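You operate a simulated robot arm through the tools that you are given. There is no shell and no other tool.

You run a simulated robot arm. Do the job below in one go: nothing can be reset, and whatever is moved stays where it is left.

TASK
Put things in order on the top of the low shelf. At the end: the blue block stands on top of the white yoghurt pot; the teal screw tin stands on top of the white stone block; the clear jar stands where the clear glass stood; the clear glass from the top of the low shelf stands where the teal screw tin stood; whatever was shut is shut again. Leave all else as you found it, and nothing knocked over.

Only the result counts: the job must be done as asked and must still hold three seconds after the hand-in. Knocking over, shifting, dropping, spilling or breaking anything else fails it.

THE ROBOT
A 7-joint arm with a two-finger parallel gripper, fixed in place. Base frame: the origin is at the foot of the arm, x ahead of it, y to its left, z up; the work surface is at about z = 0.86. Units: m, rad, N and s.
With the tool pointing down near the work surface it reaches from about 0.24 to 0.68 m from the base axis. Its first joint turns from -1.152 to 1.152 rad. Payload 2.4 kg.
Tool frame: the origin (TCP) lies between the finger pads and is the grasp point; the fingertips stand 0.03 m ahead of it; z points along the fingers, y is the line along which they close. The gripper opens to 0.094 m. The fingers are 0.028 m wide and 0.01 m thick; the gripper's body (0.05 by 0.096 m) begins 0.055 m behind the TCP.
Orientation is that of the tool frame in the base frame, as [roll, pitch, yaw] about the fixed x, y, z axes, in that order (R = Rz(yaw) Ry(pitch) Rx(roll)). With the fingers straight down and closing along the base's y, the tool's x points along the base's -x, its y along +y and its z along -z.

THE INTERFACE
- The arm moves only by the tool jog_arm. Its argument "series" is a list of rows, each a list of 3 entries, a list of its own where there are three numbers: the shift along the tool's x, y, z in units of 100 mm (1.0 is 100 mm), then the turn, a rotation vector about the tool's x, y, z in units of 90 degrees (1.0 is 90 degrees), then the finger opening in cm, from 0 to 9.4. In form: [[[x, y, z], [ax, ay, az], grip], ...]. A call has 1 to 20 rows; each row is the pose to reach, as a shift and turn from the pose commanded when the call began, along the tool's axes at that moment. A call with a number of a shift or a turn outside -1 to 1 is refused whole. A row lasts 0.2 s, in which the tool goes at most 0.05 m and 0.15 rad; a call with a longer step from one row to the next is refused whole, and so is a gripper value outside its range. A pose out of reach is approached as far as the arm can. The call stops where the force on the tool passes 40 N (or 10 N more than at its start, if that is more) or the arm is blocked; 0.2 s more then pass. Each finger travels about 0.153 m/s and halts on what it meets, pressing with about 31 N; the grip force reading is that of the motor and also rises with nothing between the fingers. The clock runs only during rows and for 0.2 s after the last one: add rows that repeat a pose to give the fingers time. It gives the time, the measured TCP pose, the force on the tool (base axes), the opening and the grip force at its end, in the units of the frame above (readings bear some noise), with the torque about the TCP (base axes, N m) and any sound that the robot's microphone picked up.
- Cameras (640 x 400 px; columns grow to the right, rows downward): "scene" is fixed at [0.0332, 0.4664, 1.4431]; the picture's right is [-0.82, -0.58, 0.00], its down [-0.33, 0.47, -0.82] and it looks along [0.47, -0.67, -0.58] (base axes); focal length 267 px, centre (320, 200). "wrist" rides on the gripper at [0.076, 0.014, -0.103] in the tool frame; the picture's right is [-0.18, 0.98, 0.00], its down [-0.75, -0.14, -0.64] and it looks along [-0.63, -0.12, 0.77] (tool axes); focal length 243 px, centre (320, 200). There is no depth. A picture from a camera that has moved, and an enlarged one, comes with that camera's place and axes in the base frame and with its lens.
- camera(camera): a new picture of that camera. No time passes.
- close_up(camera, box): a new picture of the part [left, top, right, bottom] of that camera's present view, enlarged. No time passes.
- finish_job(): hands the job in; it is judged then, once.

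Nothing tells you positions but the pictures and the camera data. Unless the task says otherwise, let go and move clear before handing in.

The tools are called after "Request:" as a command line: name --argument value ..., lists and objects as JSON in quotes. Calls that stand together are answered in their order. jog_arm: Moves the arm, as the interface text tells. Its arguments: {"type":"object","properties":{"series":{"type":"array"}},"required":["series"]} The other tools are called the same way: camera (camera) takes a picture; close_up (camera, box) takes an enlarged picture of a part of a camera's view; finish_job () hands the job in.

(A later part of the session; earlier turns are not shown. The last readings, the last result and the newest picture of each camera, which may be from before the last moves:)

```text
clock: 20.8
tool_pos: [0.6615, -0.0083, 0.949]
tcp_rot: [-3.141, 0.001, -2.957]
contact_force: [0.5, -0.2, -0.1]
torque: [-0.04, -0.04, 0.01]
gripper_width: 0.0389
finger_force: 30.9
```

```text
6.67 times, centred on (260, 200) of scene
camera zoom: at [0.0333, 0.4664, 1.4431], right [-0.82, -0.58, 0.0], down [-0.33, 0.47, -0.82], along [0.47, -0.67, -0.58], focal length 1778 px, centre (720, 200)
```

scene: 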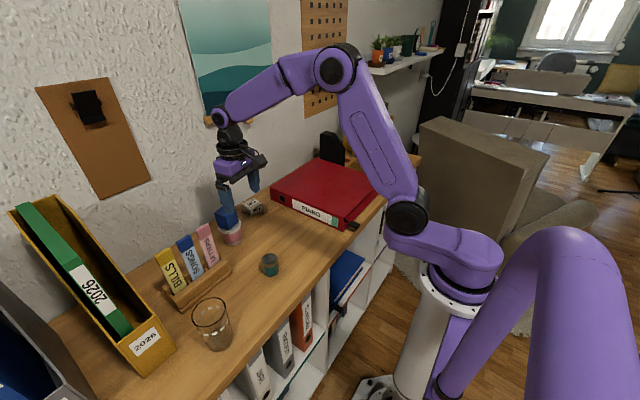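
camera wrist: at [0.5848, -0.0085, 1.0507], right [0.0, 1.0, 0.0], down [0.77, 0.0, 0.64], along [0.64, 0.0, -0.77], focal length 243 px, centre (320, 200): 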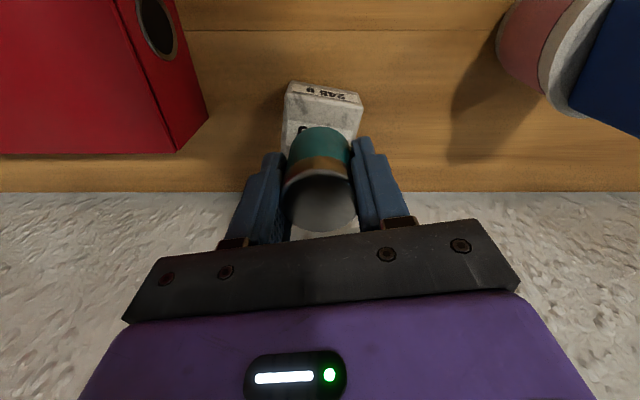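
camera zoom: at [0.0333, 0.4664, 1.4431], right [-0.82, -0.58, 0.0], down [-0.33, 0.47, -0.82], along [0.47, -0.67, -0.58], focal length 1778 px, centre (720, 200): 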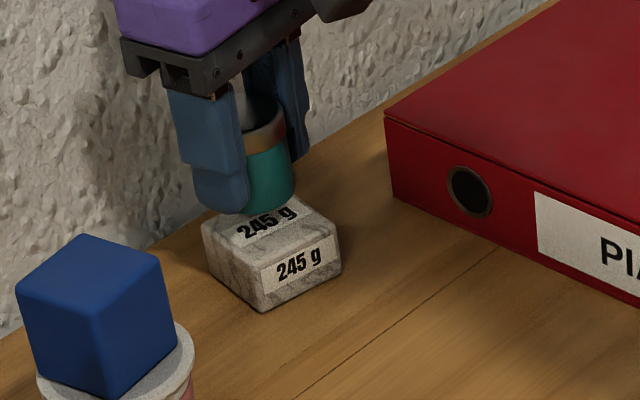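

Request:
close_up --camera "wrist" --box '[260, 70, 380, 160]'

```text
4.44 times, centred on (320, 115) of wrist
camera zoom: at [0.5848, -0.0085, 1.0507], right [0.0, 1.0, 0.0], down [0.77, 0.0, 0.64], along [0.64, 0.0, -0.77], focal length 1078 px, centre (320, 578)
```

zoom: 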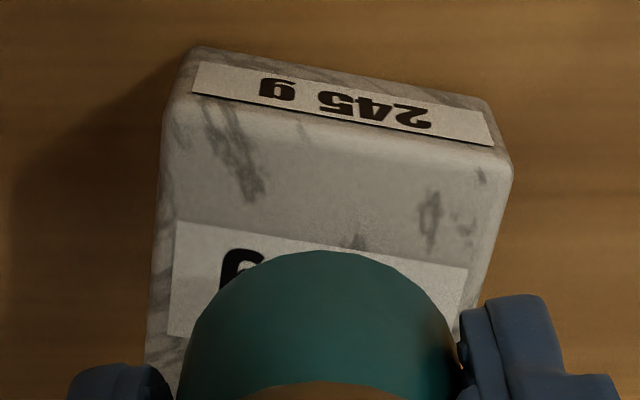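

Stone centre confirmed at (0.6613, -0.009), directly under the tin. Lowering to contact.

Request:
jog_arm --series '[[[0, 0, 0.1], [0, 0, 0], 3.0], [[0, 0, 0.18], [0, 0, 0], 3.0], [[0, 0, 0.21], [0, 0, 0], 3.0], [[0, 0, 0.21], [0, 0, 0], 3.0]]'

Request:
close_up --camera "scene" --box '[230, 180, 290, 225]'

```text
clock: 21.8
tool_pos: [0.6622, -0.0092, 0.9303]
tcp_rot: [-3.14, 0.005, -2.958]
contact_force: [-4.4, 0.8, 21.8]
torque: [0.01, 0.15, 0.03]
gripper_width: 0.0392
finger_force: 31.4
```

```text
8.89 times, centred on (260, 202) of scene
camera zoom: at [0.0327, 0.4664, 1.4431], right [-0.82, -0.58, 0.0], down [-0.33, 0.47, -0.82], along [0.47, -0.67, -0.58], focal length 2371 px, centre (853, 178)
```

zoom: 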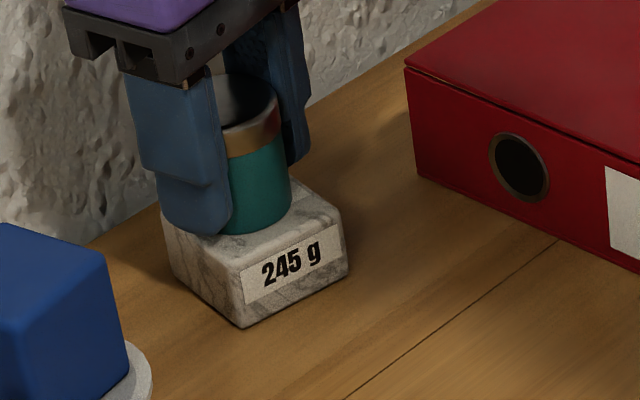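

Tin is on the stone with a 22 N push. Easing up 2 mm, checking, then releasing.

Request:
jog_arm --series '[[[0, 0, -0.015], [0, 0, 0], 3.0], [[0, 0, -0.02], [0, 0, 0], 3.0], [[0, 0, -0.02], [0, 0, 0], 3.0]]'

```text
clock: 22.6
tool_pos: [0.6624, -0.0089, 0.9295]
tcp_rot: [3.141, 0.004, -2.959]
contact_force: [4.8, -0.5, 12.9]
torque: [-0.02, -0.22, 0.01]
gripper_width: 0.039
finger_force: 31.3
```

Request:
jog_arm --series '[[[0, 0, -0.01], [0, 0, 0], 3.0], [[0, 0, -0.01], [0, 0, 0], 3.0]]'

```text
clock: 23.2
tool_pos: [0.6625, -0.0085, 0.9303]
tcp_rot: [-3.141, -0.002, -2.958]
contact_force: [2.1, -0.2, 4.7]
torque: [0.02, -0.09, 0.02]
gripper_width: 0.0388
finger_force: 30.9
```

Force is down to about 5 N. Opening the fingers gradually.

Request:
jog_arm --series '[[[0, 0, -0.01], [0, 0, 0], 4.3], [[0, 0, -0.01], [0, 0, 0], 5.0], [[0, 0, -0.01], [0, 0, 0], 6.0], [[0, 0, -0.01], [0, 0, 0], 6.8], [[0, 0, -0.01], [0, 0, 0], 6.8]]'

Request:
close_up --camera "scene" --box '[230, 180, 290, 225]'

Request:
camera --camera "wrist"

```text
clock: 24.4
tool_pos: [0.6632, -0.01, 0.931]
tcp_rot: [3.141, -0.001, -2.96]
contact_force: [0.2, 0.1, -0.1]
torque: [0.03, -0.04, -0.01]
gripper_width: 0.0681
finger_force: 0.0
```

```text
8.89 times, centred on (260, 202) of scene
camera zoom: at [0.0332, 0.4664, 1.4431], right [-0.82, -0.58, 0.0], down [-0.33, 0.47, -0.82], along [0.47, -0.67, -0.58], focal length 2371 px, centre (853, 178)
```

zoom: 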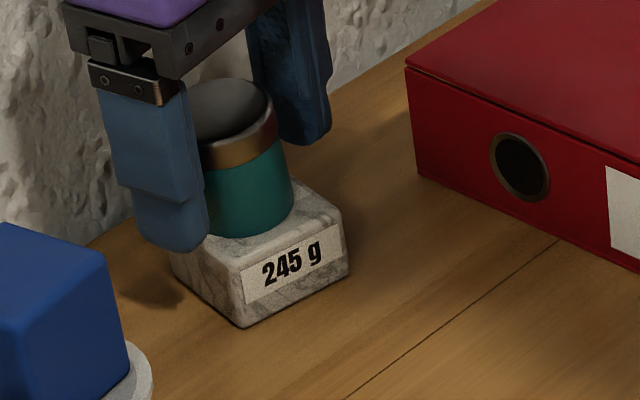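

```text
taken
camera wrist: at [0.5853, -0.0085, 1.0337], right [0.0, 1.0, 0.0], down [0.77, 0.0, 0.64], along [0.64, 0.0, -0.77], focal length 243 px, centre (320, 200)
```

wrist: 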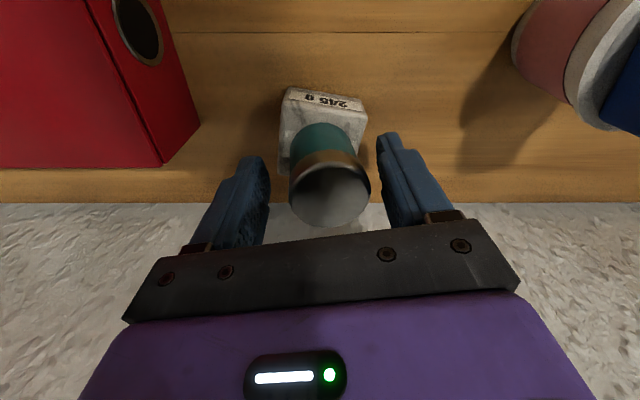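

Tin stands on the stone. Rising straight up, then moving back toward the glass.

Request:
jog_arm --series '[[[0, 0, -0.2], [0, 0, 0], 6.8], [[0, 0, -0.5], [0, 0, 0], 6.8], [[0, 0, -0.8], [0, 0, 0], 8.0], [[0, 0, -1.0], [0, 0, 0], 9.4], [[0.45, 0, -1.0], [0, 0, 0], 9.4], [[0.9, 0, -1.0], [0, 0, 0], 9.4], [[0.9, 0, -1.0], [0, 0, 0], 9.4]]'

Request:
camera --camera "wrist"

Request:
camera --camera "scene"

```text
clock: 26.0
tool_pos: [0.5743, -0.0265, 1.0339]
tcp_rot: [-3.141, 0.002, -2.96]
contact_force: [-1.1, -0.8, -0.2]
torque: [-0.03, -0.01, -0.02]
gripper_width: 0.094
finger_force: 0.0
```

```text
taken
camera wrist: at [0.4966, -0.0259, 1.1358], right [0.0, 1.0, 0.0], down [0.77, 0.0, 0.64], along [0.64, 0.0, -0.77], focal length 243 px, centre (320, 200)
```

wrist: 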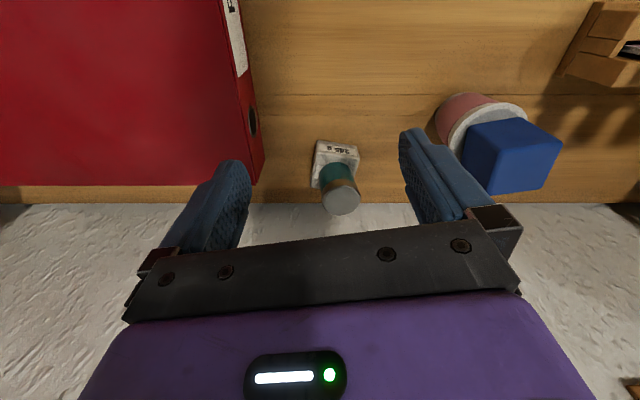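

```text
taken
```

scene: 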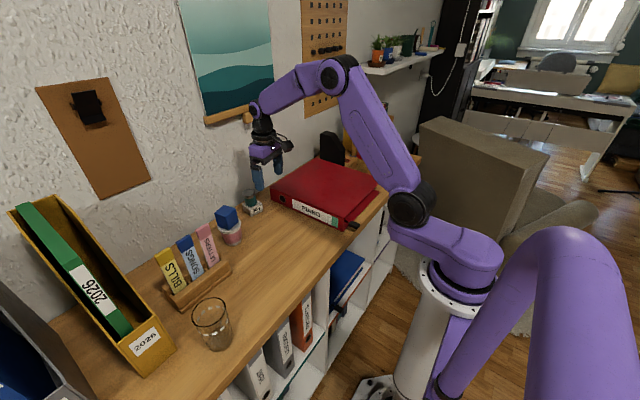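

Both stacks look good. Now moving the open gripper toward the glass at (0.38, 0.349), raising a little on the way.

Request:
jog_arm --series '[[[0.3, 0.3, -0.15], [0, 0, 0], 9.4], [[0.6, 0.6, -0.3], [0, 0, 0], 9.4], [[0.8, 0.8, -0.45], [0, 0, 0], 9.4], [[1.0, 1.0, -0.6], [0, 0, 0], 9.4], [[1.0, 1.0, -0.6], [0, 0, 0], 9.4]]'

Request:
jog_arm --series '[[[0.17, 0.33, 0], [0, 0, 0], 9.4], [[0.35, 0.66, 0], [0, 0, 0], 9.4], [[0.5, 1.0, 0], [0, 0, 0], 9.4], [[0.5, 1.0, 0], [0, 0, 0], 9.4]]'

Request:
jog_arm --series '[[[-0.045, 0.33, 0], [0, 0, 0], 9.4], [[-0.09, 0.66, 0], [0, 0, 0], 9.4], [[-0.136, 1.0, 0], [0, 0, 0], 9.4], [[-0.136, 1.0, 0], [0, 0, 0], 9.4]]'

Request:
camera --camera "wrist"

Request:
camera --camera "scene"

```text
clock: 27.2
tool_pos: [0.4566, 0.0529, 1.0923]
tcp_rot: [-3.14, -0.001, -2.959]
contact_force: [0.6, 0.0, -0.1]
torque: [0.0, 0.01, -0.01]
gripper_width: 0.0936
finger_force: 0.1
```

```text
clock: 28.2
tool_pos: [0.3886, 0.1438, 1.092]
tcp_rot: [-3.139, -0.001, -2.959]
contact_force: [-0.1, 0.6, -0.4]
torque: [0.0, 0.03, 0.0]
gripper_width: 0.0938
finger_force: 0.1
```

```text
clock: 29.2
tool_pos: [0.3848, 0.2453, 1.0915]
tcp_rot: [3.139, 0.0, -2.957]
contact_force: [-0.2, 0.5, 0.5]
torque: [-0.01, -0.05, 0.0]
gripper_width: 0.0942
finger_force: 0.0
```

```text
taken
camera wrist: at [0.3075, 0.246, 1.1939], right [0.0, 1.0, 0.0], down [0.77, 0.0, 0.64], along [0.64, 0.0, -0.77], focal length 243 px, centre (320, 200)
```

wrist: 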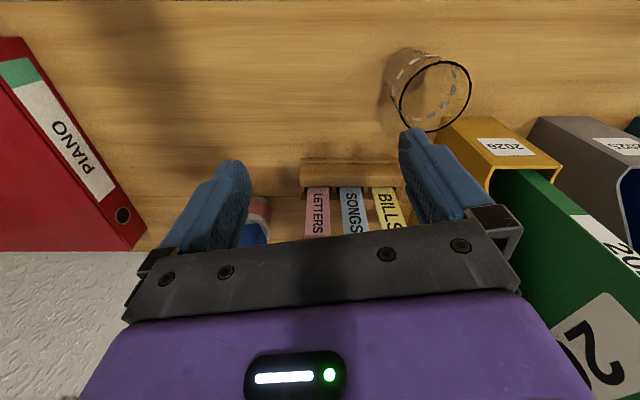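

```text
taken
```

scene: 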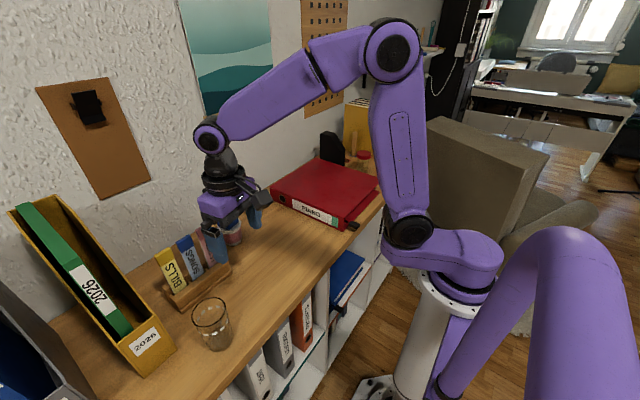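

Request:
close_up --camera "wrist" --box '[370, 40, 490, 140]'

Request:
close_up --camera "wrist" --box '[400, 60, 640, 220]'

```text
4.00 times, centred on (430, 90) of wrist
camera zoom: at [0.3075, 0.246, 1.1939], right [0.0, 1.0, 0.0], down [0.77, 0.0, 0.64], along [0.64, 0.0, -0.77], focal length 970 px, centre (-120, 640)
```

zoom: 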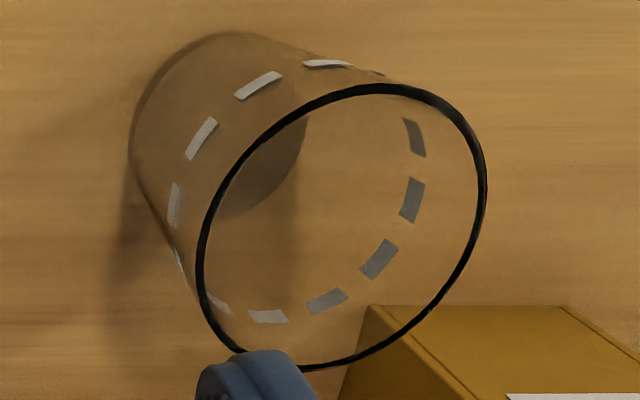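

```text
2.50 times, centred on (520, 140) of wrist
camera zoom: at [0.3075, 0.246, 1.1939], right [0.0, 1.0, 0.0], down [0.77, 0.0, 0.64], along [0.64, 0.0, -0.77], focal length 606 px, centre (-180, 350)
```

zoom: 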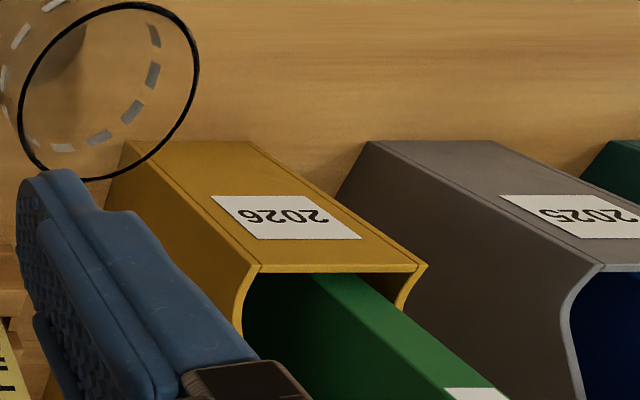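

Glass centre is about (0.377, 0.351), rim 66 mm wide at z≈0.965, base ~56 mm. The yellow file is clear of the fingers. Moving over the glass.

Request:
jog_arm --series '[[[-0.04, 0.33, 0], [0, 0, 0], 9.4], [[-0.08, 0.66, 0], [0, 0, 0], 9.4], [[-0.115, 1.0, 0], [0, 0, 0], 9.4], [[-0.115, 1.0, 0], [0, 0, 0], 9.4]]'

Request:
camera --camera "wrist"

Request:
close_up --camera "wrist" --box '[260, 10, 400, 130]'

```text
clock: 30.2
tool_pos: [0.3806, 0.3439, 1.0911]
tcp_rot: [-3.141, 0.0, -2.957]
contact_force: [0.2, 0.1, 0.2]
torque: [0.0, 0.05, 0.01]
gripper_width: 0.0941
finger_force: 0.1
```

```text
taken
camera wrist: at [0.3017, 0.346, 1.1939], right [0.0, 1.0, 0.0], down [0.77, 0.0, 0.64], along [0.64, 0.0, -0.77], focal length 243 px, centre (320, 200)
```

wrist: 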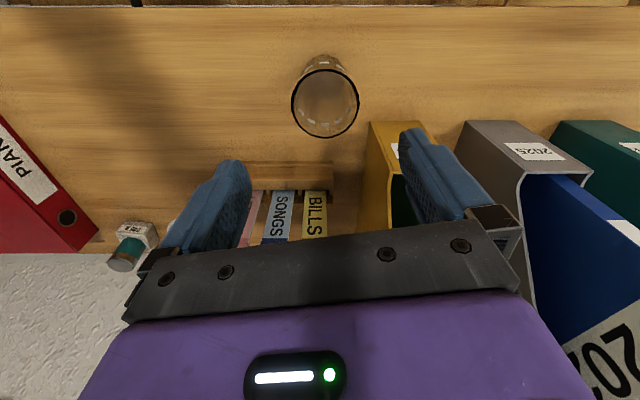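

```text
3.33 times, centred on (330, 70) of wrist
camera zoom: at [0.3017, 0.346, 1.1939], right [0.0, 1.0, 0.0], down [0.77, 0.0, 0.64], along [0.64, 0.0, -0.77], focal length 809 px, centre (287, 633)
```

zoom: 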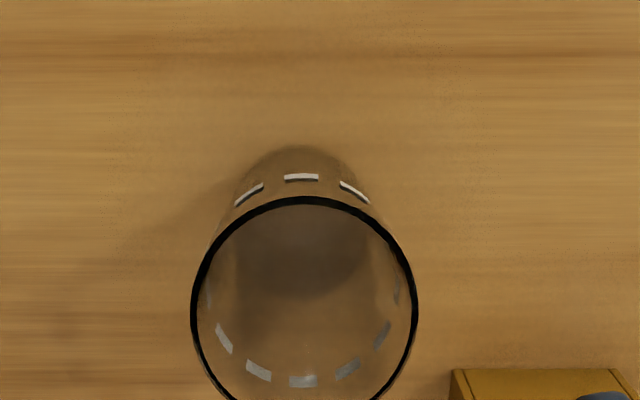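

Centre refined to about (0.3785, 0.351). Small y correction and descend part way with a check.

Request:
jog_arm --series '[[[0, 0.056, 0.25], [0, 0, 0], 9.4], [[0, 0.056, 0.5], [0, 0, 0], 9.4], [[0, 0.056, 0.8], [0, 0, 0], 9.4], [[0, 0.056, 0.8], [0, 0, 0], 9.4]]'

Request:
camera --camera "wrist"

Request:
close_up --camera "scene" --box '[150, 200, 300, 360]'

```text
clock: 31.2
tool_pos: [0.3776, 0.3511, 1.0114]
tcp_rot: [3.141, -0.001, -2.957]
contact_force: [0.5, 0.4, -0.6]
torque: [-0.02, -0.02, 0.01]
gripper_width: 0.094
finger_force: 0.1
```

```text
taken
camera wrist: at [0.3, 0.3524, 1.1128], right [0.0, 1.0, 0.0], down [0.77, 0.0, 0.64], along [0.64, 0.0, -0.77], focal length 243 px, centre (320, 200)
```

wrist: 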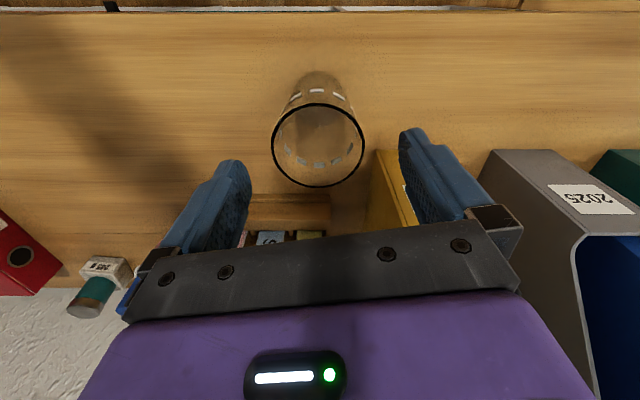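

```text
2.50 times, centred on (225, 280) of scene
camera zoom: at [0.0332, 0.4664, 1.4431], right [-0.82, -0.58, 0.0], down [-0.33, 0.47, -0.82], along [0.47, -0.67, -0.58], focal length 667 px, centre (558, 0)
```

zoom: 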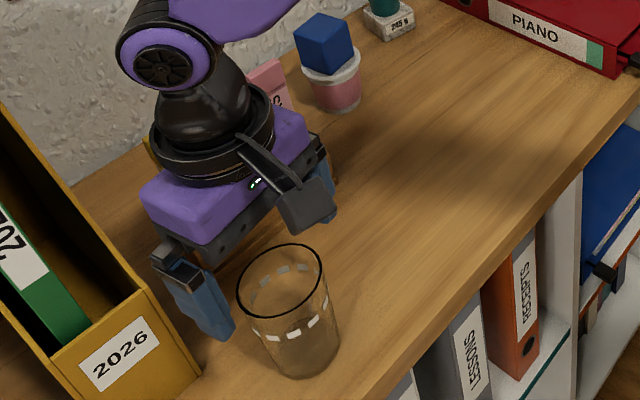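

Glass is centred between the fingers. Descending to z≈0.922 and closing gently.

Request:
jog_arm --series '[[[0, 0, 0.25], [0, 0, 0], 9.4], [[0, 0, 0.5], [0, 0, 0], 9.4], [[0, 0, 0.75], [0, 0, 0], 9.4], [[0, 0, 0.9], [0, 0, 0], 9.4], [[0, 0, 0.9], [0, 0, 0], 9.4]]'

Request:
camera --camera "wrist"

Request:
close_up --camera "scene" --box '[150, 200, 300, 360]'

```text
clock: 32.4
tool_pos: [0.377, 0.3519, 0.9217]
tcp_rot: [-3.141, 0.001, -2.958]
contact_force: [0.5, 0.1, 0.0]
torque: [0.0, 0.01, -0.01]
gripper_width: 0.0941
finger_force: 0.0
```

```text
taken
camera wrist: at [0.2998, 0.3526, 1.0242], right [0.0, 1.0, 0.0], down [0.77, 0.0, 0.64], along [0.64, 0.0, -0.77], focal length 243 px, centre (320, 200)
```

wrist: 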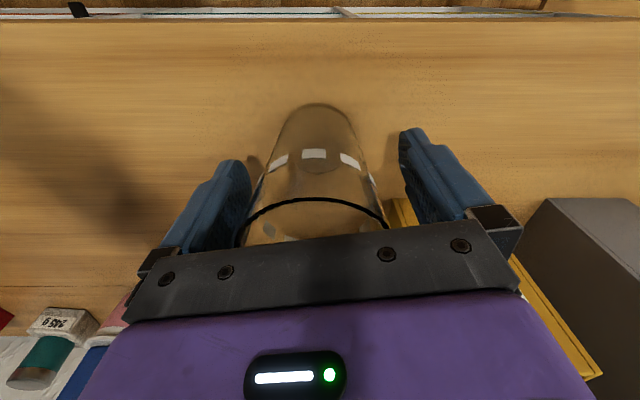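

```text
2.50 times, centred on (225, 280) of scene
camera zoom: at [0.0332, 0.4664, 1.4431], right [-0.82, -0.58, 0.0], down [-0.33, 0.47, -0.82], along [0.47, -0.67, -0.58], focal length 667 px, centre (558, 0)
```

zoom: 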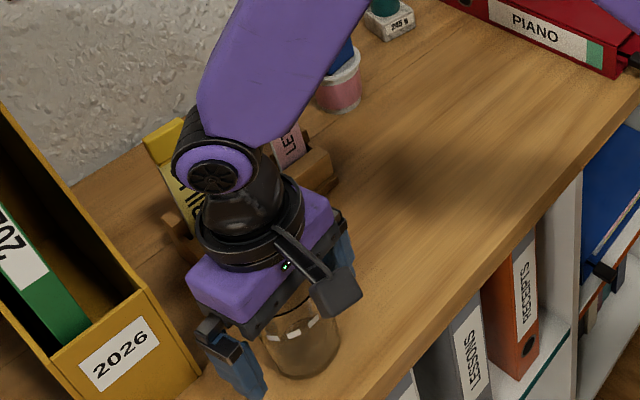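

Request:
jog_arm --series '[[[0, 0, 0], [0, 0, 0], 8.0], [[0, 0, 0], [0, 0, 0], 7.0], [[0, 0, 0], [0, 0, 0], 6.2], [[0, 0, 0], [0, 0, 0], 5.6], [[0, 0, 0], [0, 0, 0], 5.0], [[0, 0, 0], [0, 0, 0], 5.0]]'

Request:
camera --camera "wrist"

```text
clock: 33.8
tool_pos: [0.3765, 0.3511, 0.9226]
tcp_rot: [-3.142, 0.0, -2.959]
contact_force: [0.1, -0.1, 0.4]
torque: [0.02, 0.01, 0.0]
gripper_width: 0.0626
finger_force: 31.2
```

```text
taken
camera wrist: at [0.2998, 0.3526, 1.0244], right [0.0, 1.0, 0.0], down [0.77, 0.0, 0.64], along [0.64, 0.0, -0.77], focal length 243 px, centre (320, 200)
```

wrist: 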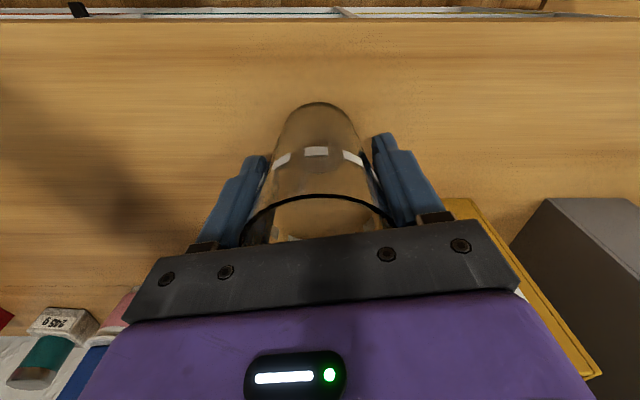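

The glass is held (62.6 mm). Lifting it straight up and moving toward the tin's old spot.

Request:
jog_arm --series '[[[0, 0, -0.1], [0, 0, 0], 5.0], [[0, 0, -0.3], [0, 0, 0], 5.0], [[0, 0, -0.55], [0, 0, 0], 5.0], [[0, 0, -0.8], [0, 0, 0], 5.0], [[0, 0, -0.9], [0, 0, 0], 5.0], [[-0.01, -0.2, -0.9], [0, 0, 0], 5.0], [[-0.015, -0.5, -0.9], [0, 0, 0], 5.0], [[-0.02, -0.8, -0.9], [0, 0, 0], 5.0], [[-0.02, -1.0, -0.9], [0, 0, 0], 5.0], [[-0.02, -1.0, -0.9], [0, 0, 0], 5.0]]'

Request:
camera --camera "wrist"

Request:
camera --camera "scene"

```text
clock: 36.0
tool_pos: [0.3981, 0.253, 1.012]
tcp_rot: [3.14, -0.001, -2.958]
contact_force: [-0.9, 0.1, -2.1]
torque: [-0.04, -0.02, 0.03]
gripper_width: 0.0626
finger_force: 31.8
```

```text
taken
camera wrist: at [0.3201, 0.2535, 1.114], right [0.0, 1.0, 0.0], down [0.77, 0.0, 0.64], along [0.64, 0.0, -0.77], focal length 243 px, centre (320, 200)
```

wrist: 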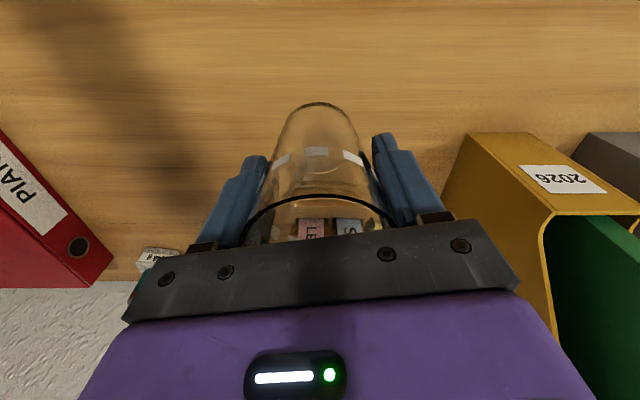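

```text
taken
```

scene: 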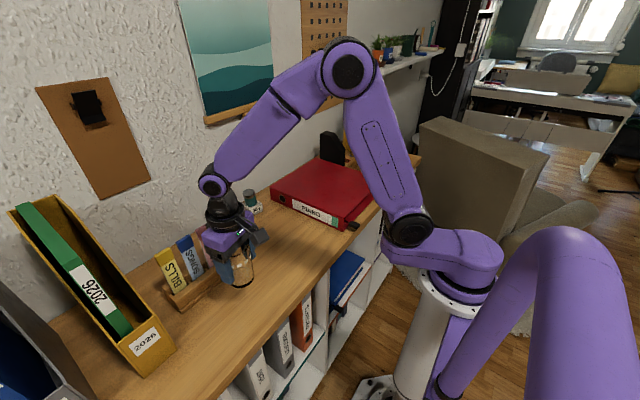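

Request:
jog_arm --series '[[[0, -0.25, 0], [0, 0, 0], 5.0], [[0, -0.55, 0], [0, 0, 0], 5.0], [[-0.01, -0.8, 0], [0, 0, 0], 5.0], [[-0.015, -1.0, 0], [0, 0, 0], 5.0], [[-0.015, -1.0, 0], [0, 0, 0], 5.0]]'

Request:
camera --camera "wrist"

Request:
close_up --camera "scene" --box '[180, 170, 340, 290]'

```text
clock: 37.2
tool_pos: [0.4158, 0.1527, 1.013]
tcp_rot: [-3.14, 0.001, -2.959]
contact_force: [-0.5, -0.6, -0.9]
torque: [0.0, -0.01, -0.03]
gripper_width: 0.0629
finger_force: 30.8
```

```text
taken
camera wrist: at [0.3398, 0.1538, 1.1149], right [0.0, 1.0, 0.0], down [0.77, 0.0, 0.64], along [0.64, 0.0, -0.77], focal length 243 px, centre (320, 200)
```

wrist: 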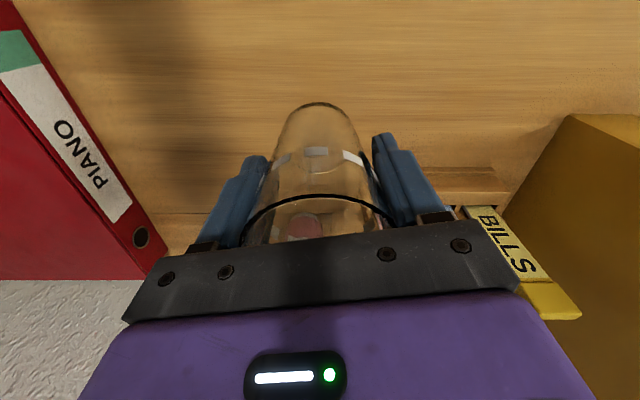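

```text
3.33 times, centred on (260, 230) of scene
camera zoom: at [0.0333, 0.4664, 1.4431], right [-0.82, -0.58, 0.0], down [-0.33, 0.47, -0.82], along [0.47, -0.67, -0.58], focal length 889 px, centre (520, 100)
```

zoom: 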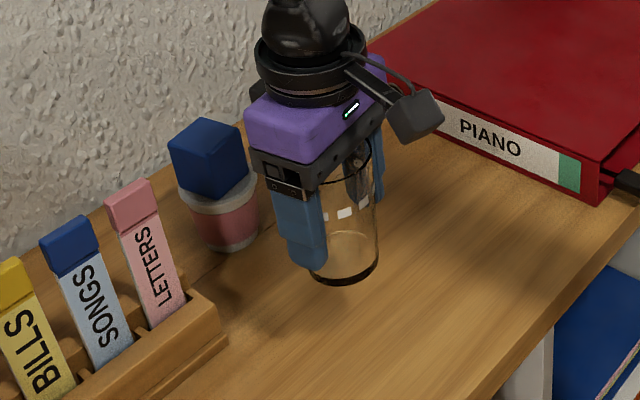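

Nearly over the spot. Lowering the glass with a small correction, stopping a couple of mm above the surface.

Request:
jog_arm --series '[[[-0.021, -0.024, 0.2], [0, 0, 0], 5.0], [[-0.021, -0.024, 0.45], [0, 0, 0], 5.0], [[-0.021, -0.024, 0.7], [0, 0, 0], 5.0], [[-0.021, -0.024, 0.83], [0, 0, 0], 5.0], [[-0.021, -0.024, 0.87], [0, 0, 0], 5.0], [[-0.021, -0.024, 0.87], [0, 0, 0], 5.0]]'

Request:
camera --camera "wrist"

Request:
close_up --camera "scene" --box '[220, 220, 320, 300]'

```text
clock: 38.6
tool_pos: [0.4192, 0.1521, 0.9252]
tcp_rot: [3.141, 0.0, -2.958]
contact_force: [0.1, -0.2, -1.3]
torque: [-0.03, 0.02, 0.0]
gripper_width: 0.0627
finger_force: 30.7
```

```text
taken
camera wrist: at [0.3423, 0.1538, 1.0274], right [0.0, 1.0, 0.0], down [0.77, 0.0, 0.64], along [0.64, 0.0, -0.77], focal length 243 px, centre (320, 200)
```

wrist: 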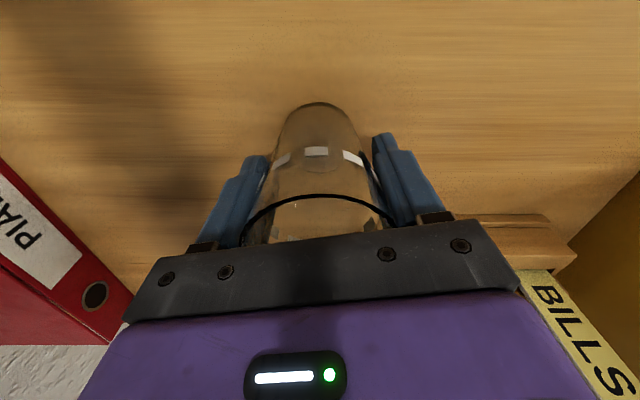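

```text
5.00 times, centred on (270, 260) of scene
camera zoom: at [0.0333, 0.4664, 1.4431], right [-0.82, -0.58, 0.0], down [-0.33, 0.47, -0.82], along [0.47, -0.67, -0.58], focal length 1334 px, centre (570, -100)
```

zoom: 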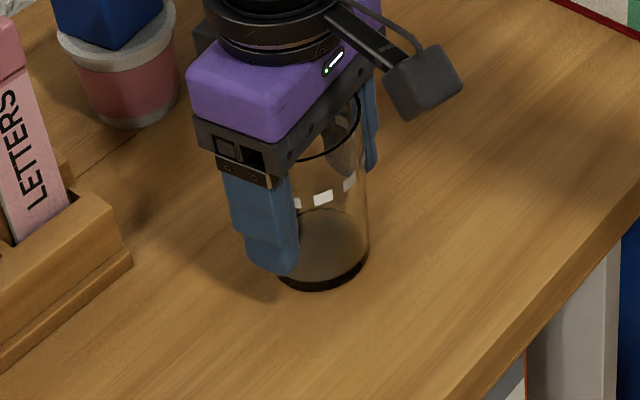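

Still hovering ~2–3 mm (no contact yet). Lowering slowly.

Request:
jog_arm --series '[[[0, 0, 0.01], [0, 0, 0], 5.0], [[0, 0, 0.02], [0, 0, 0], 5.0], [[0, 0, 0.02], [0, 0, 0], 5.0]]'

```text
clock: 39.4
tool_pos: [0.4195, 0.1526, 0.9234]
tcp_rot: [3.142, 0.001, -2.959]
contact_force: [-0.2, -0.4, -0.9]
torque: [-0.04, 0.0, 0.02]
gripper_width: 0.0627
finger_force: 30.9
```

Request:
jog_arm --series '[[[0, 0, 0.01], [0, 0, 0], 5.0], [[0, 0, 0.015], [0, 0, 0], 5.0], [[0, 0, 0.015], [0, 0, 0], 5.0]]'

```text
clock: 40.2
tool_pos: [0.4195, 0.1519, 0.9215]
tcp_rot: [3.141, 0.003, -2.957]
contact_force: [-1.2, -3.7, 13.8]
torque: [0.12, 0.25, 0.08]
gripper_width: 0.0629
finger_force: 30.6
```

Contact made. Easing off 1 mm and releasing gradually.

Request:
jog_arm --series '[[[0, 0, -0.007], [0, 0, 0], 5.0], [[0, 0, -0.007], [0, 0, 0], 5.0]]'

```text
clock: 40.8
tool_pos: [0.4197, 0.1531, 0.9216]
tcp_rot: [3.141, 0.0, -2.956]
contact_force: [1.4, -0.3, 2.9]
torque: [0.1, -0.03, 0.01]
gripper_width: 0.0626
finger_force: 30.8
```

Request:
jog_arm --series '[[[0, 0, -0.007], [0, 0, 0], 6.5], [[0, 0, -0.007], [0, 0, 0], 7.2], [[0, 0, -0.007], [0, 0, 0], 8.2], [[0, 0, -0.007], [0, 0, 0], 9.0], [[0, 0, -0.007], [0, 0, 0], 9.4], [[0, 0, -0.007], [0, 0, 0], 9.4]]'

Request:
camera --camera "wrist"

Request:
close_up --camera "scene" --box '[220, 220, 320, 300]'

```text
clock: 42.2
tool_pos: [0.4191, 0.1509, 0.9228]
tcp_rot: [3.141, 0.0, -2.958]
contact_force: [-0.8, 0.2, 0.0]
torque: [0.01, -0.01, 0.0]
gripper_width: 0.0942
finger_force: 0.1
```

```text
taken
camera wrist: at [0.3423, 0.1532, 1.0255], right [0.0, 1.0, 0.0], down [0.77, 0.0, 0.64], along [0.64, 0.0, -0.77], focal length 243 px, centre (320, 200)
```

wrist: 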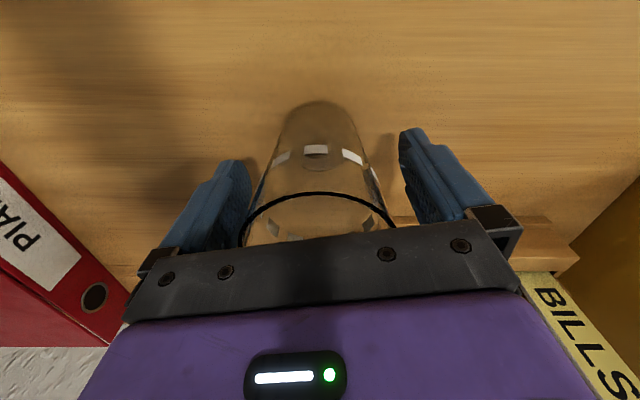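

```text
5.00 times, centred on (270, 260) of scene
camera zoom: at [0.0332, 0.4664, 1.4431], right [-0.82, -0.58, 0.0], down [-0.33, 0.47, -0.82], along [0.47, -0.67, -0.58], focal length 1334 px, centre (570, -100)
```

zoom: 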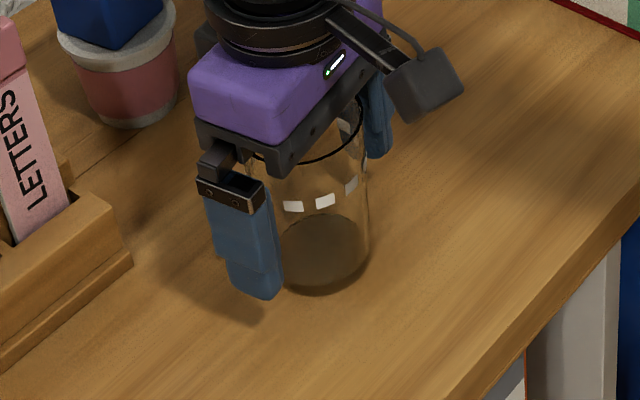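

The glass stands where the tin was. Rising clear, then travelling to the jar end at height.

Request:
jog_arm --series '[[[0, 0, -0.15], [0, 0, 0], 9.4], [[0, 0, -0.4], [0, 0, 0], 9.4], [[0, 0, -0.7], [0, 0, 0], 9.4], [[0, 0, -1.0], [0, 0, 0], 9.4], [[0, 0, -1.0], [0, 0, 0], 9.4]]'

Request:
jog_arm --series '[[[0.05, -0.1, -0.3], [0, 0, 0], 9.4], [[0.1, -0.4, -0.6], [0, 0, 0], 9.4], [[0.1, -0.7, -0.8], [0, 0, 0], 9.4], [[0.1, -1.0, -0.8], [0, 0, 0], 9.4], [[0.1, -1.0, -0.8], [0, 0, 0], 9.4]]'

Request:
camera --camera "scene"

Request:
camera --camera "wrist"

```text
clock: 43.4
tool_pos: [0.4194, 0.1501, 1.0215]
tcp_rot: [3.142, 0.0, -2.957]
contact_force: [0.5, 0.3, 0.8]
torque: [0.03, -0.01, 0.02]
gripper_width: 0.0939
finger_force: 0.2
```

```text
clock: 44.6
tool_pos: [0.4298, 0.0502, 1.1013]
tcp_rot: [3.141, -0.001, -2.958]
contact_force: [-0.3, 0.1, -0.3]
torque: [-0.04, 0.03, 0.0]
gripper_width: 0.0937
finger_force: 0.1
```

```text
taken
```

scene: 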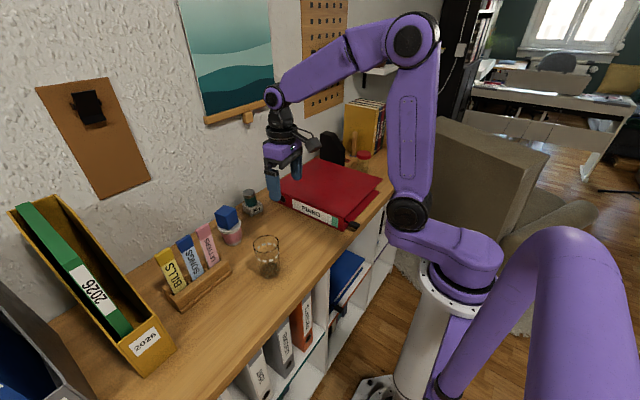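

```text
taken
camera wrist: at [0.3519, 0.0523, 1.2039], right [0.0, 1.0, 0.0], down [0.77, 0.0, 0.64], along [0.64, 0.0, -0.77], focal length 243 px, centre (320, 200)
```

wrist: 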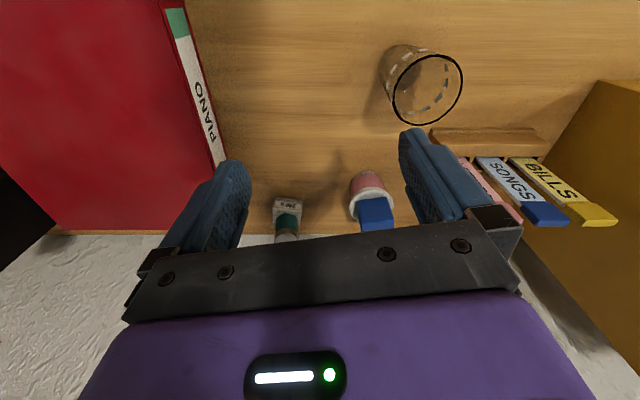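

Everything stands well. Continuing toward the jar at height 1.10.

Request:
jog_arm --series '[[[0.03, -0.33, 0], [0, 0, 0], 9.4], [[0.06, -0.66, 0], [0, 0, 0], 9.4], [[0.1, -1.0, 0], [0, 0, 0], 9.4], [[0.1, -1.0, 0], [0, 0, 0], 9.4]]'

Request:
jog_arm --series '[[[0.03, -0.33, 0], [0, 0, 0], 9.4], [[0.06, -0.66, 0], [0, 0, 0], 9.4], [[0.1, -1.0, 0], [0, 0, 0], 9.4], [[0.1, -1.0, 0], [0, 0, 0], 9.4]]'

Request:
jog_arm --series '[[[0.03, -0.33, 0], [0, 0, 0], 9.4], [[0.06, -0.66, 0], [0, 0, 0], 9.4], [[0.1, -1.0, 0], [0, 0, 0], 9.4], [[0.1, -1.0, 0], [0, 0, 0], 9.4]]'

Request:
camera --camera "wrist"

Request:
camera --camera "scene"

```text
clock: 45.6
tool_pos: [0.436, -0.0488, 1.0993]
tcp_rot: [-3.141, 0.001, -2.957]
contact_force: [0.3, 0.0, 0.3]
torque: [0.0, -0.03, 0.0]
gripper_width: 0.094
finger_force: 0.0
```

```text
clock: 46.6
tool_pos: [0.4463, -0.1478, 1.1027]
tcp_rot: [3.141, -0.001, -2.958]
contact_force: [0.3, 0.3, -0.5]
torque: [0.01, -0.01, -0.01]
gripper_width: 0.0937
finger_force: 0.0
```

```text
clock: 47.6
tool_pos: [0.4519, -0.2482, 1.1024]
tcp_rot: [-3.141, -0.001, -2.958]
contact_force: [-0.3, -0.1, 0.6]
torque: [-0.01, -0.01, -0.01]
gripper_width: 0.094
finger_force: 0.0
```

```text
taken
camera wrist: at [0.3751, -0.2471, 1.2046], right [0.0, 1.0, 0.0], down [0.77, 0.0, 0.64], along [0.64, 0.0, -0.77], focal length 243 px, centre (320, 200)
```

wrist: 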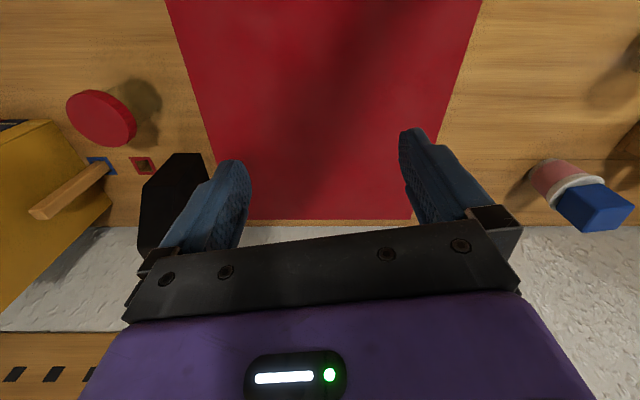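

```text
taken
```

scene: 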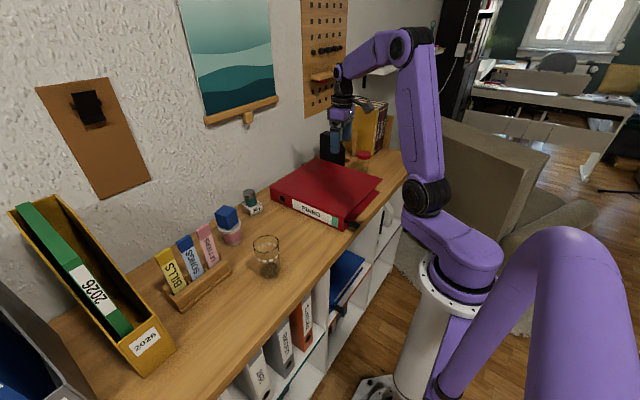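

Request:
close_up --camera "wrist" --box '[40, 60, 220, 200]'

Request:
close_up --camera "scene" --box '[320, 90, 420, 190]'

```text
2.86 times, centred on (130, 130) of wrist
camera zoom: at [0.3751, -0.2471, 1.2046], right [0.0, 1.0, 0.0], down [0.77, 0.0, 0.64], along [0.64, 0.0, -0.77], focal length 693 px, centre (863, 400)
```

zoom: 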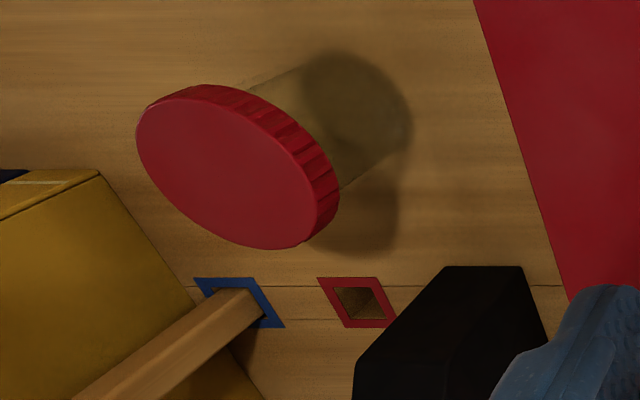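

```text
4.00 times, centred on (370, 140) of scene
camera zoom: at [0.0333, 0.4663, 1.4431], right [-0.82, -0.58, 0.0], down [-0.33, 0.47, -0.82], along [0.47, -0.67, -0.58], focal length 1067 px, centre (120, 440)
```

zoom: 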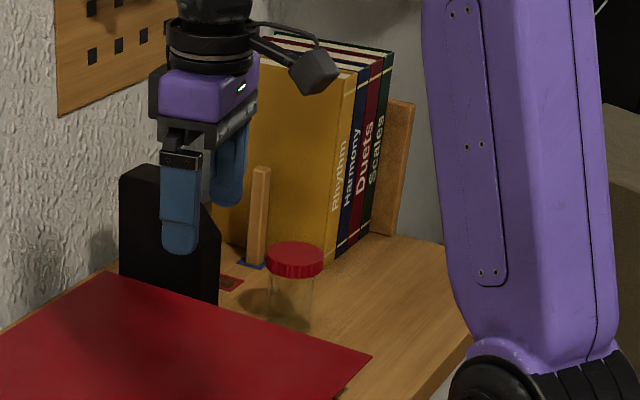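

The jar appears at about (0.48, -0.49). Moving nearer for a better look before approaching.

Request:
jog_arm --series '[[[0.03, -0.33, 0], [0, 0, 0], 9.4], [[0.06, -0.66, 0], [0, 0, 0], 9.4], [[0.1, -1.0, 0], [0, 0, 0], 9.4], [[0.1, -1.0, 0], [0, 0, 0], 9.4]]'

Request:
camera --camera "wrist"

Request:
close_up --camera "wrist" --box '[140, 50, 280, 190]'

```text
clock: 48.6
tool_pos: [0.4598, -0.3502, 1.1035]
tcp_rot: [-3.142, 0.001, -2.959]
contact_force: [-0.6, -0.7, -0.9]
torque: [0.01, 0.02, -0.01]
gripper_width: 0.0938
finger_force: 0.0
```

```text
taken
camera wrist: at [0.3818, -0.3487, 1.2054], right [0.0, 1.0, 0.0], down [0.77, 0.0, 0.64], along [0.64, 0.0, -0.77], focal length 243 px, centre (320, 200)
```

wrist: 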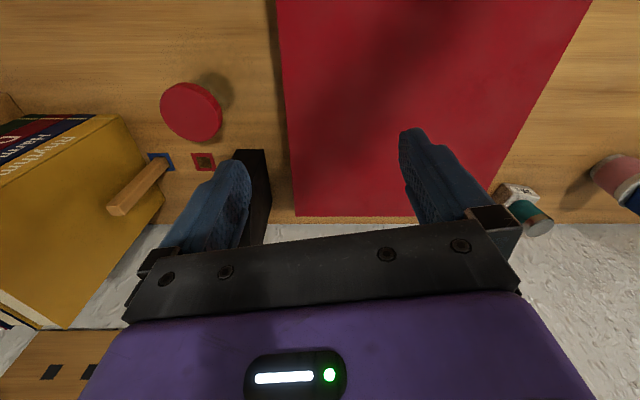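

```text
2.86 times, centred on (210, 120) of wrist
camera zoom: at [0.3818, -0.3487, 1.2054], right [0.0, 1.0, 0.0], down [0.77, 0.0, 0.64], along [0.64, 0.0, -0.77], focal length 693 px, centre (634, 429)
```

zoom: 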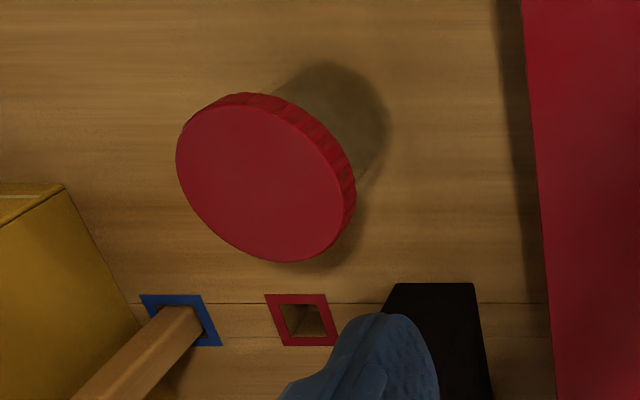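

Jar is refined to (0.476, -0.488), lid top about z=0.948, ~63 mm lid. It's right at the reach limit, so I'll move over it at height and see how well the arm tracks.

Request:
jog_arm --series '[[[0.02, -0.33, 0], [0, 0, 0], 9.4], [[0.05, -0.66, 0], [0, 0, 0], 9.4], [[0.07, -1.0, 0], [0, 0, 0], 9.4], [[0.07, -1.0, 0], [0, 0, 0], 9.4]]'

Request:
jog_arm --series '[[[0.01, -0.2, 0], [0, 0, 0], 9.4], [[0.022, -0.384, 0], [0, 0, 0], 9.4], [[0.022, -0.384, 0], [0, 0, 0], 9.4]]'

Request:
camera --camera "wrist"

Request:
close_up --camera "scene" --box '[320, 60, 440, 190]'

```text
clock: 49.6
tool_pos: [0.4723, -0.4482, 1.105]
tcp_rot: [-3.141, 0.0, -2.959]
contact_force: [0.7, 1.2, -0.1]
torque: [0.04, -0.02, -0.01]
gripper_width: 0.094
finger_force: 0.1
```

```text
clock: 50.4
tool_pos: [0.4698, -0.4702, 1.1021]
tcp_rot: [-3.141, 0.0, -2.958]
contact_force: [0.0, 0.1, 0.8]
torque: [-0.02, -0.02, 0.0]
gripper_width: 0.0938
finger_force: 0.1
out of reach, approached as far as the arm can: row 2, 3
```

```text
taken
camera wrist: at [0.3916, -0.4693, 1.2049], right [0.0, 1.0, 0.0], down [0.77, 0.0, 0.64], along [0.64, 0.0, -0.77], focal length 243 px, centre (320, 200)
```

wrist: 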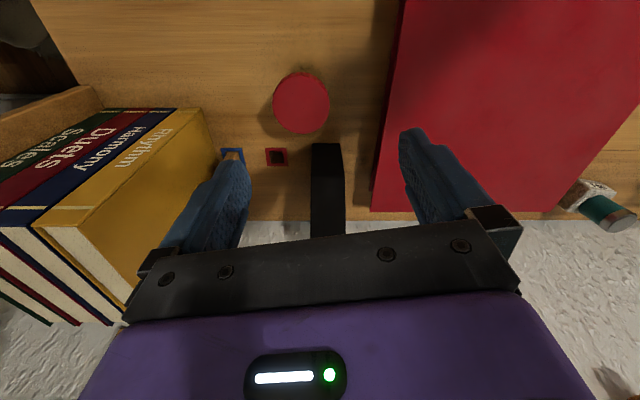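

```text
3.08 times, centred on (380, 125) of scene
camera zoom: at [0.0332, 0.4664, 1.4431], right [-0.82, -0.58, 0.0], down [-0.33, 0.47, -0.82], along [0.47, -0.67, -0.58], focal length 821 px, centre (135, 431)
```

zoom: 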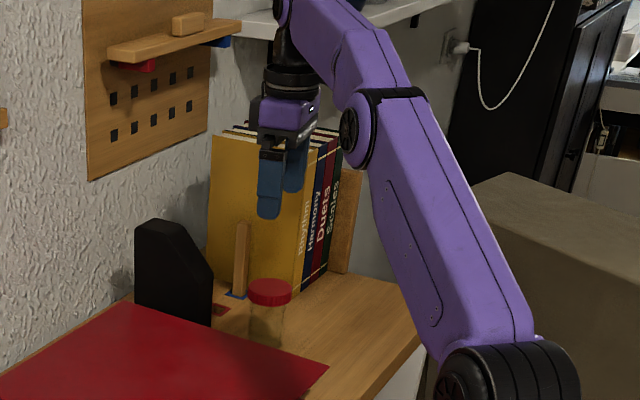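

The arm stops at about 0.665 m radius at this height; lower down it should reach a bit further. I'll zoom in to refine the jar's position and surroundings.

Request:
close_up --camera "wrist" --box '[240, 50, 380, 190]'

Request:
close_up --camera "scene" --box '[345, 140, 385, 180]'

```text
2.86 times, centred on (310, 120) of wrist
camera zoom: at [0.3916, -0.4693, 1.2049], right [0.0, 1.0, 0.0], down [0.77, 0.0, 0.64], along [0.64, 0.0, -0.77], focal length 693 px, centre (349, 429)
```

zoom: 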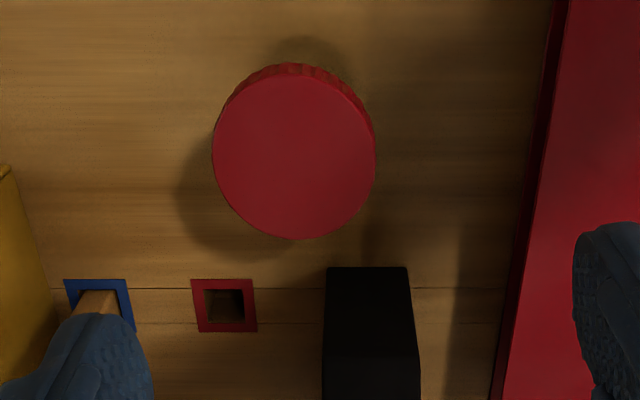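

```text
10.00 times, centred on (365, 160) of scene
camera zoom: at [0.0332, 0.4664, 1.4431], right [-0.82, -0.58, 0.0], down [-0.33, 0.47, -0.82], along [0.47, -0.67, -0.58], focal length 2668 px, centre (-130, 600)
```

zoom: 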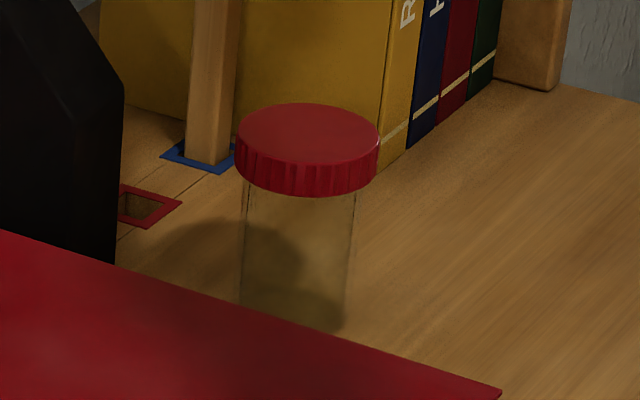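

Request:
close_up --camera "wrist" --box '[120, 120, 280, 300]'

Request:
close_up --camera "wrist" --box '[370, 110, 540, 280]'

Request:
close_up --camera "scene" --box '[350, 60, 400, 140]'

```text
2.22 times, centred on (200, 210) of wrist
camera zoom: at [0.3916, -0.4693, 1.2049], right [0.0, 1.0, 0.0], down [0.77, 0.0, 0.64], along [0.64, 0.0, -0.77], focal length 539 px, centre (587, 178)
```

zoom: 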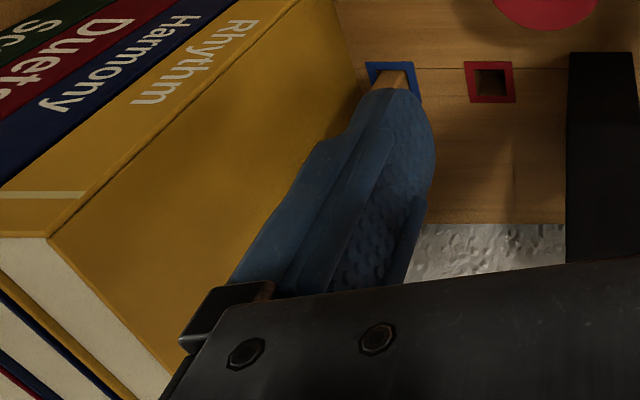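

```text
2.35 times, centred on (455, 195) of wrist
camera zoom: at [0.3916, -0.4693, 1.2049], right [0.0, 1.0, 0.0], down [0.77, 0.0, 0.64], along [0.64, 0.0, -0.77], focal length 571 px, centre (2, 212)
```

zoom: 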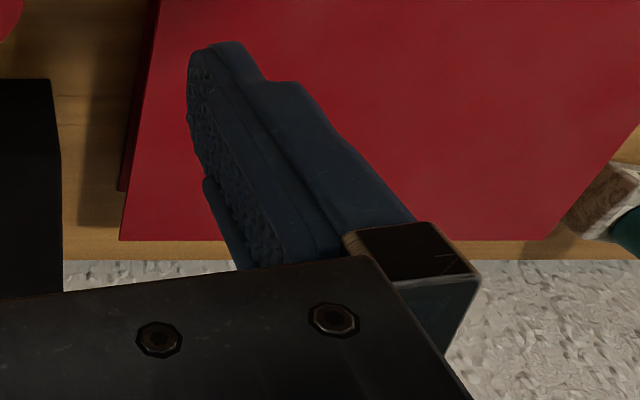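

```text
5.00 times, centred on (375, 100) of scene
camera zoom: at [0.0332, 0.4664, 1.4431], right [-0.82, -0.58, 0.0], down [-0.33, 0.47, -0.82], along [0.47, -0.67, -0.58], focal length 1334 px, centre (45, 700)
```

zoom: 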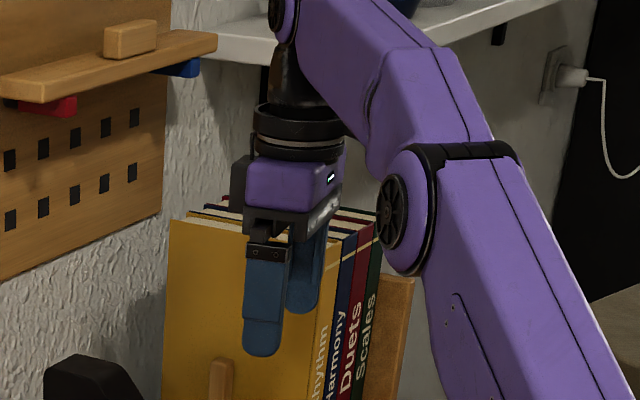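

The fingers are straight, so they'd meet the jar's lid (≈61 mm) first; I'll grip at lid level and test with a tiny lift whether the lid and jar move as one. First descending partway, still above the lid.

Request:
jog_arm --series '[[[0, 0, 0.3], [0, 0, 0], 9.4], [[0, 0, 0.6], [0, 0, 0], 9.4], [[0, 0, 0.9], [0, 0, 0], 9.4], [[0, 0, 0.9], [0, 0, 0], 9.4]]'

Request:
camera --camera "wrist"

```text
clock: 51.4
tool_pos: [0.4703, -0.4703, 1.0127]
tcp_rot: [3.141, 0.001, -2.958]
contact_force: [-0.1, 0.4, 0.0]
torque: [0.0, -0.01, 0.03]
gripper_width: 0.0943
finger_force: 0.1
```

```text
taken
camera wrist: at [0.3924, -0.4697, 1.1151], right [0.0, 1.0, 0.0], down [0.77, 0.0, 0.64], along [0.64, 0.0, -0.77], focal length 243 px, centre (320, 200)
```

wrist: 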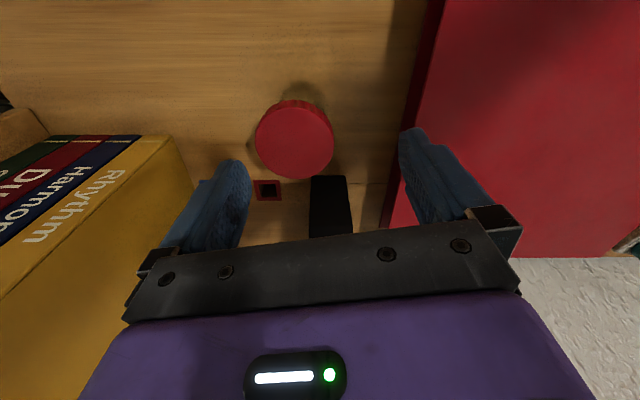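

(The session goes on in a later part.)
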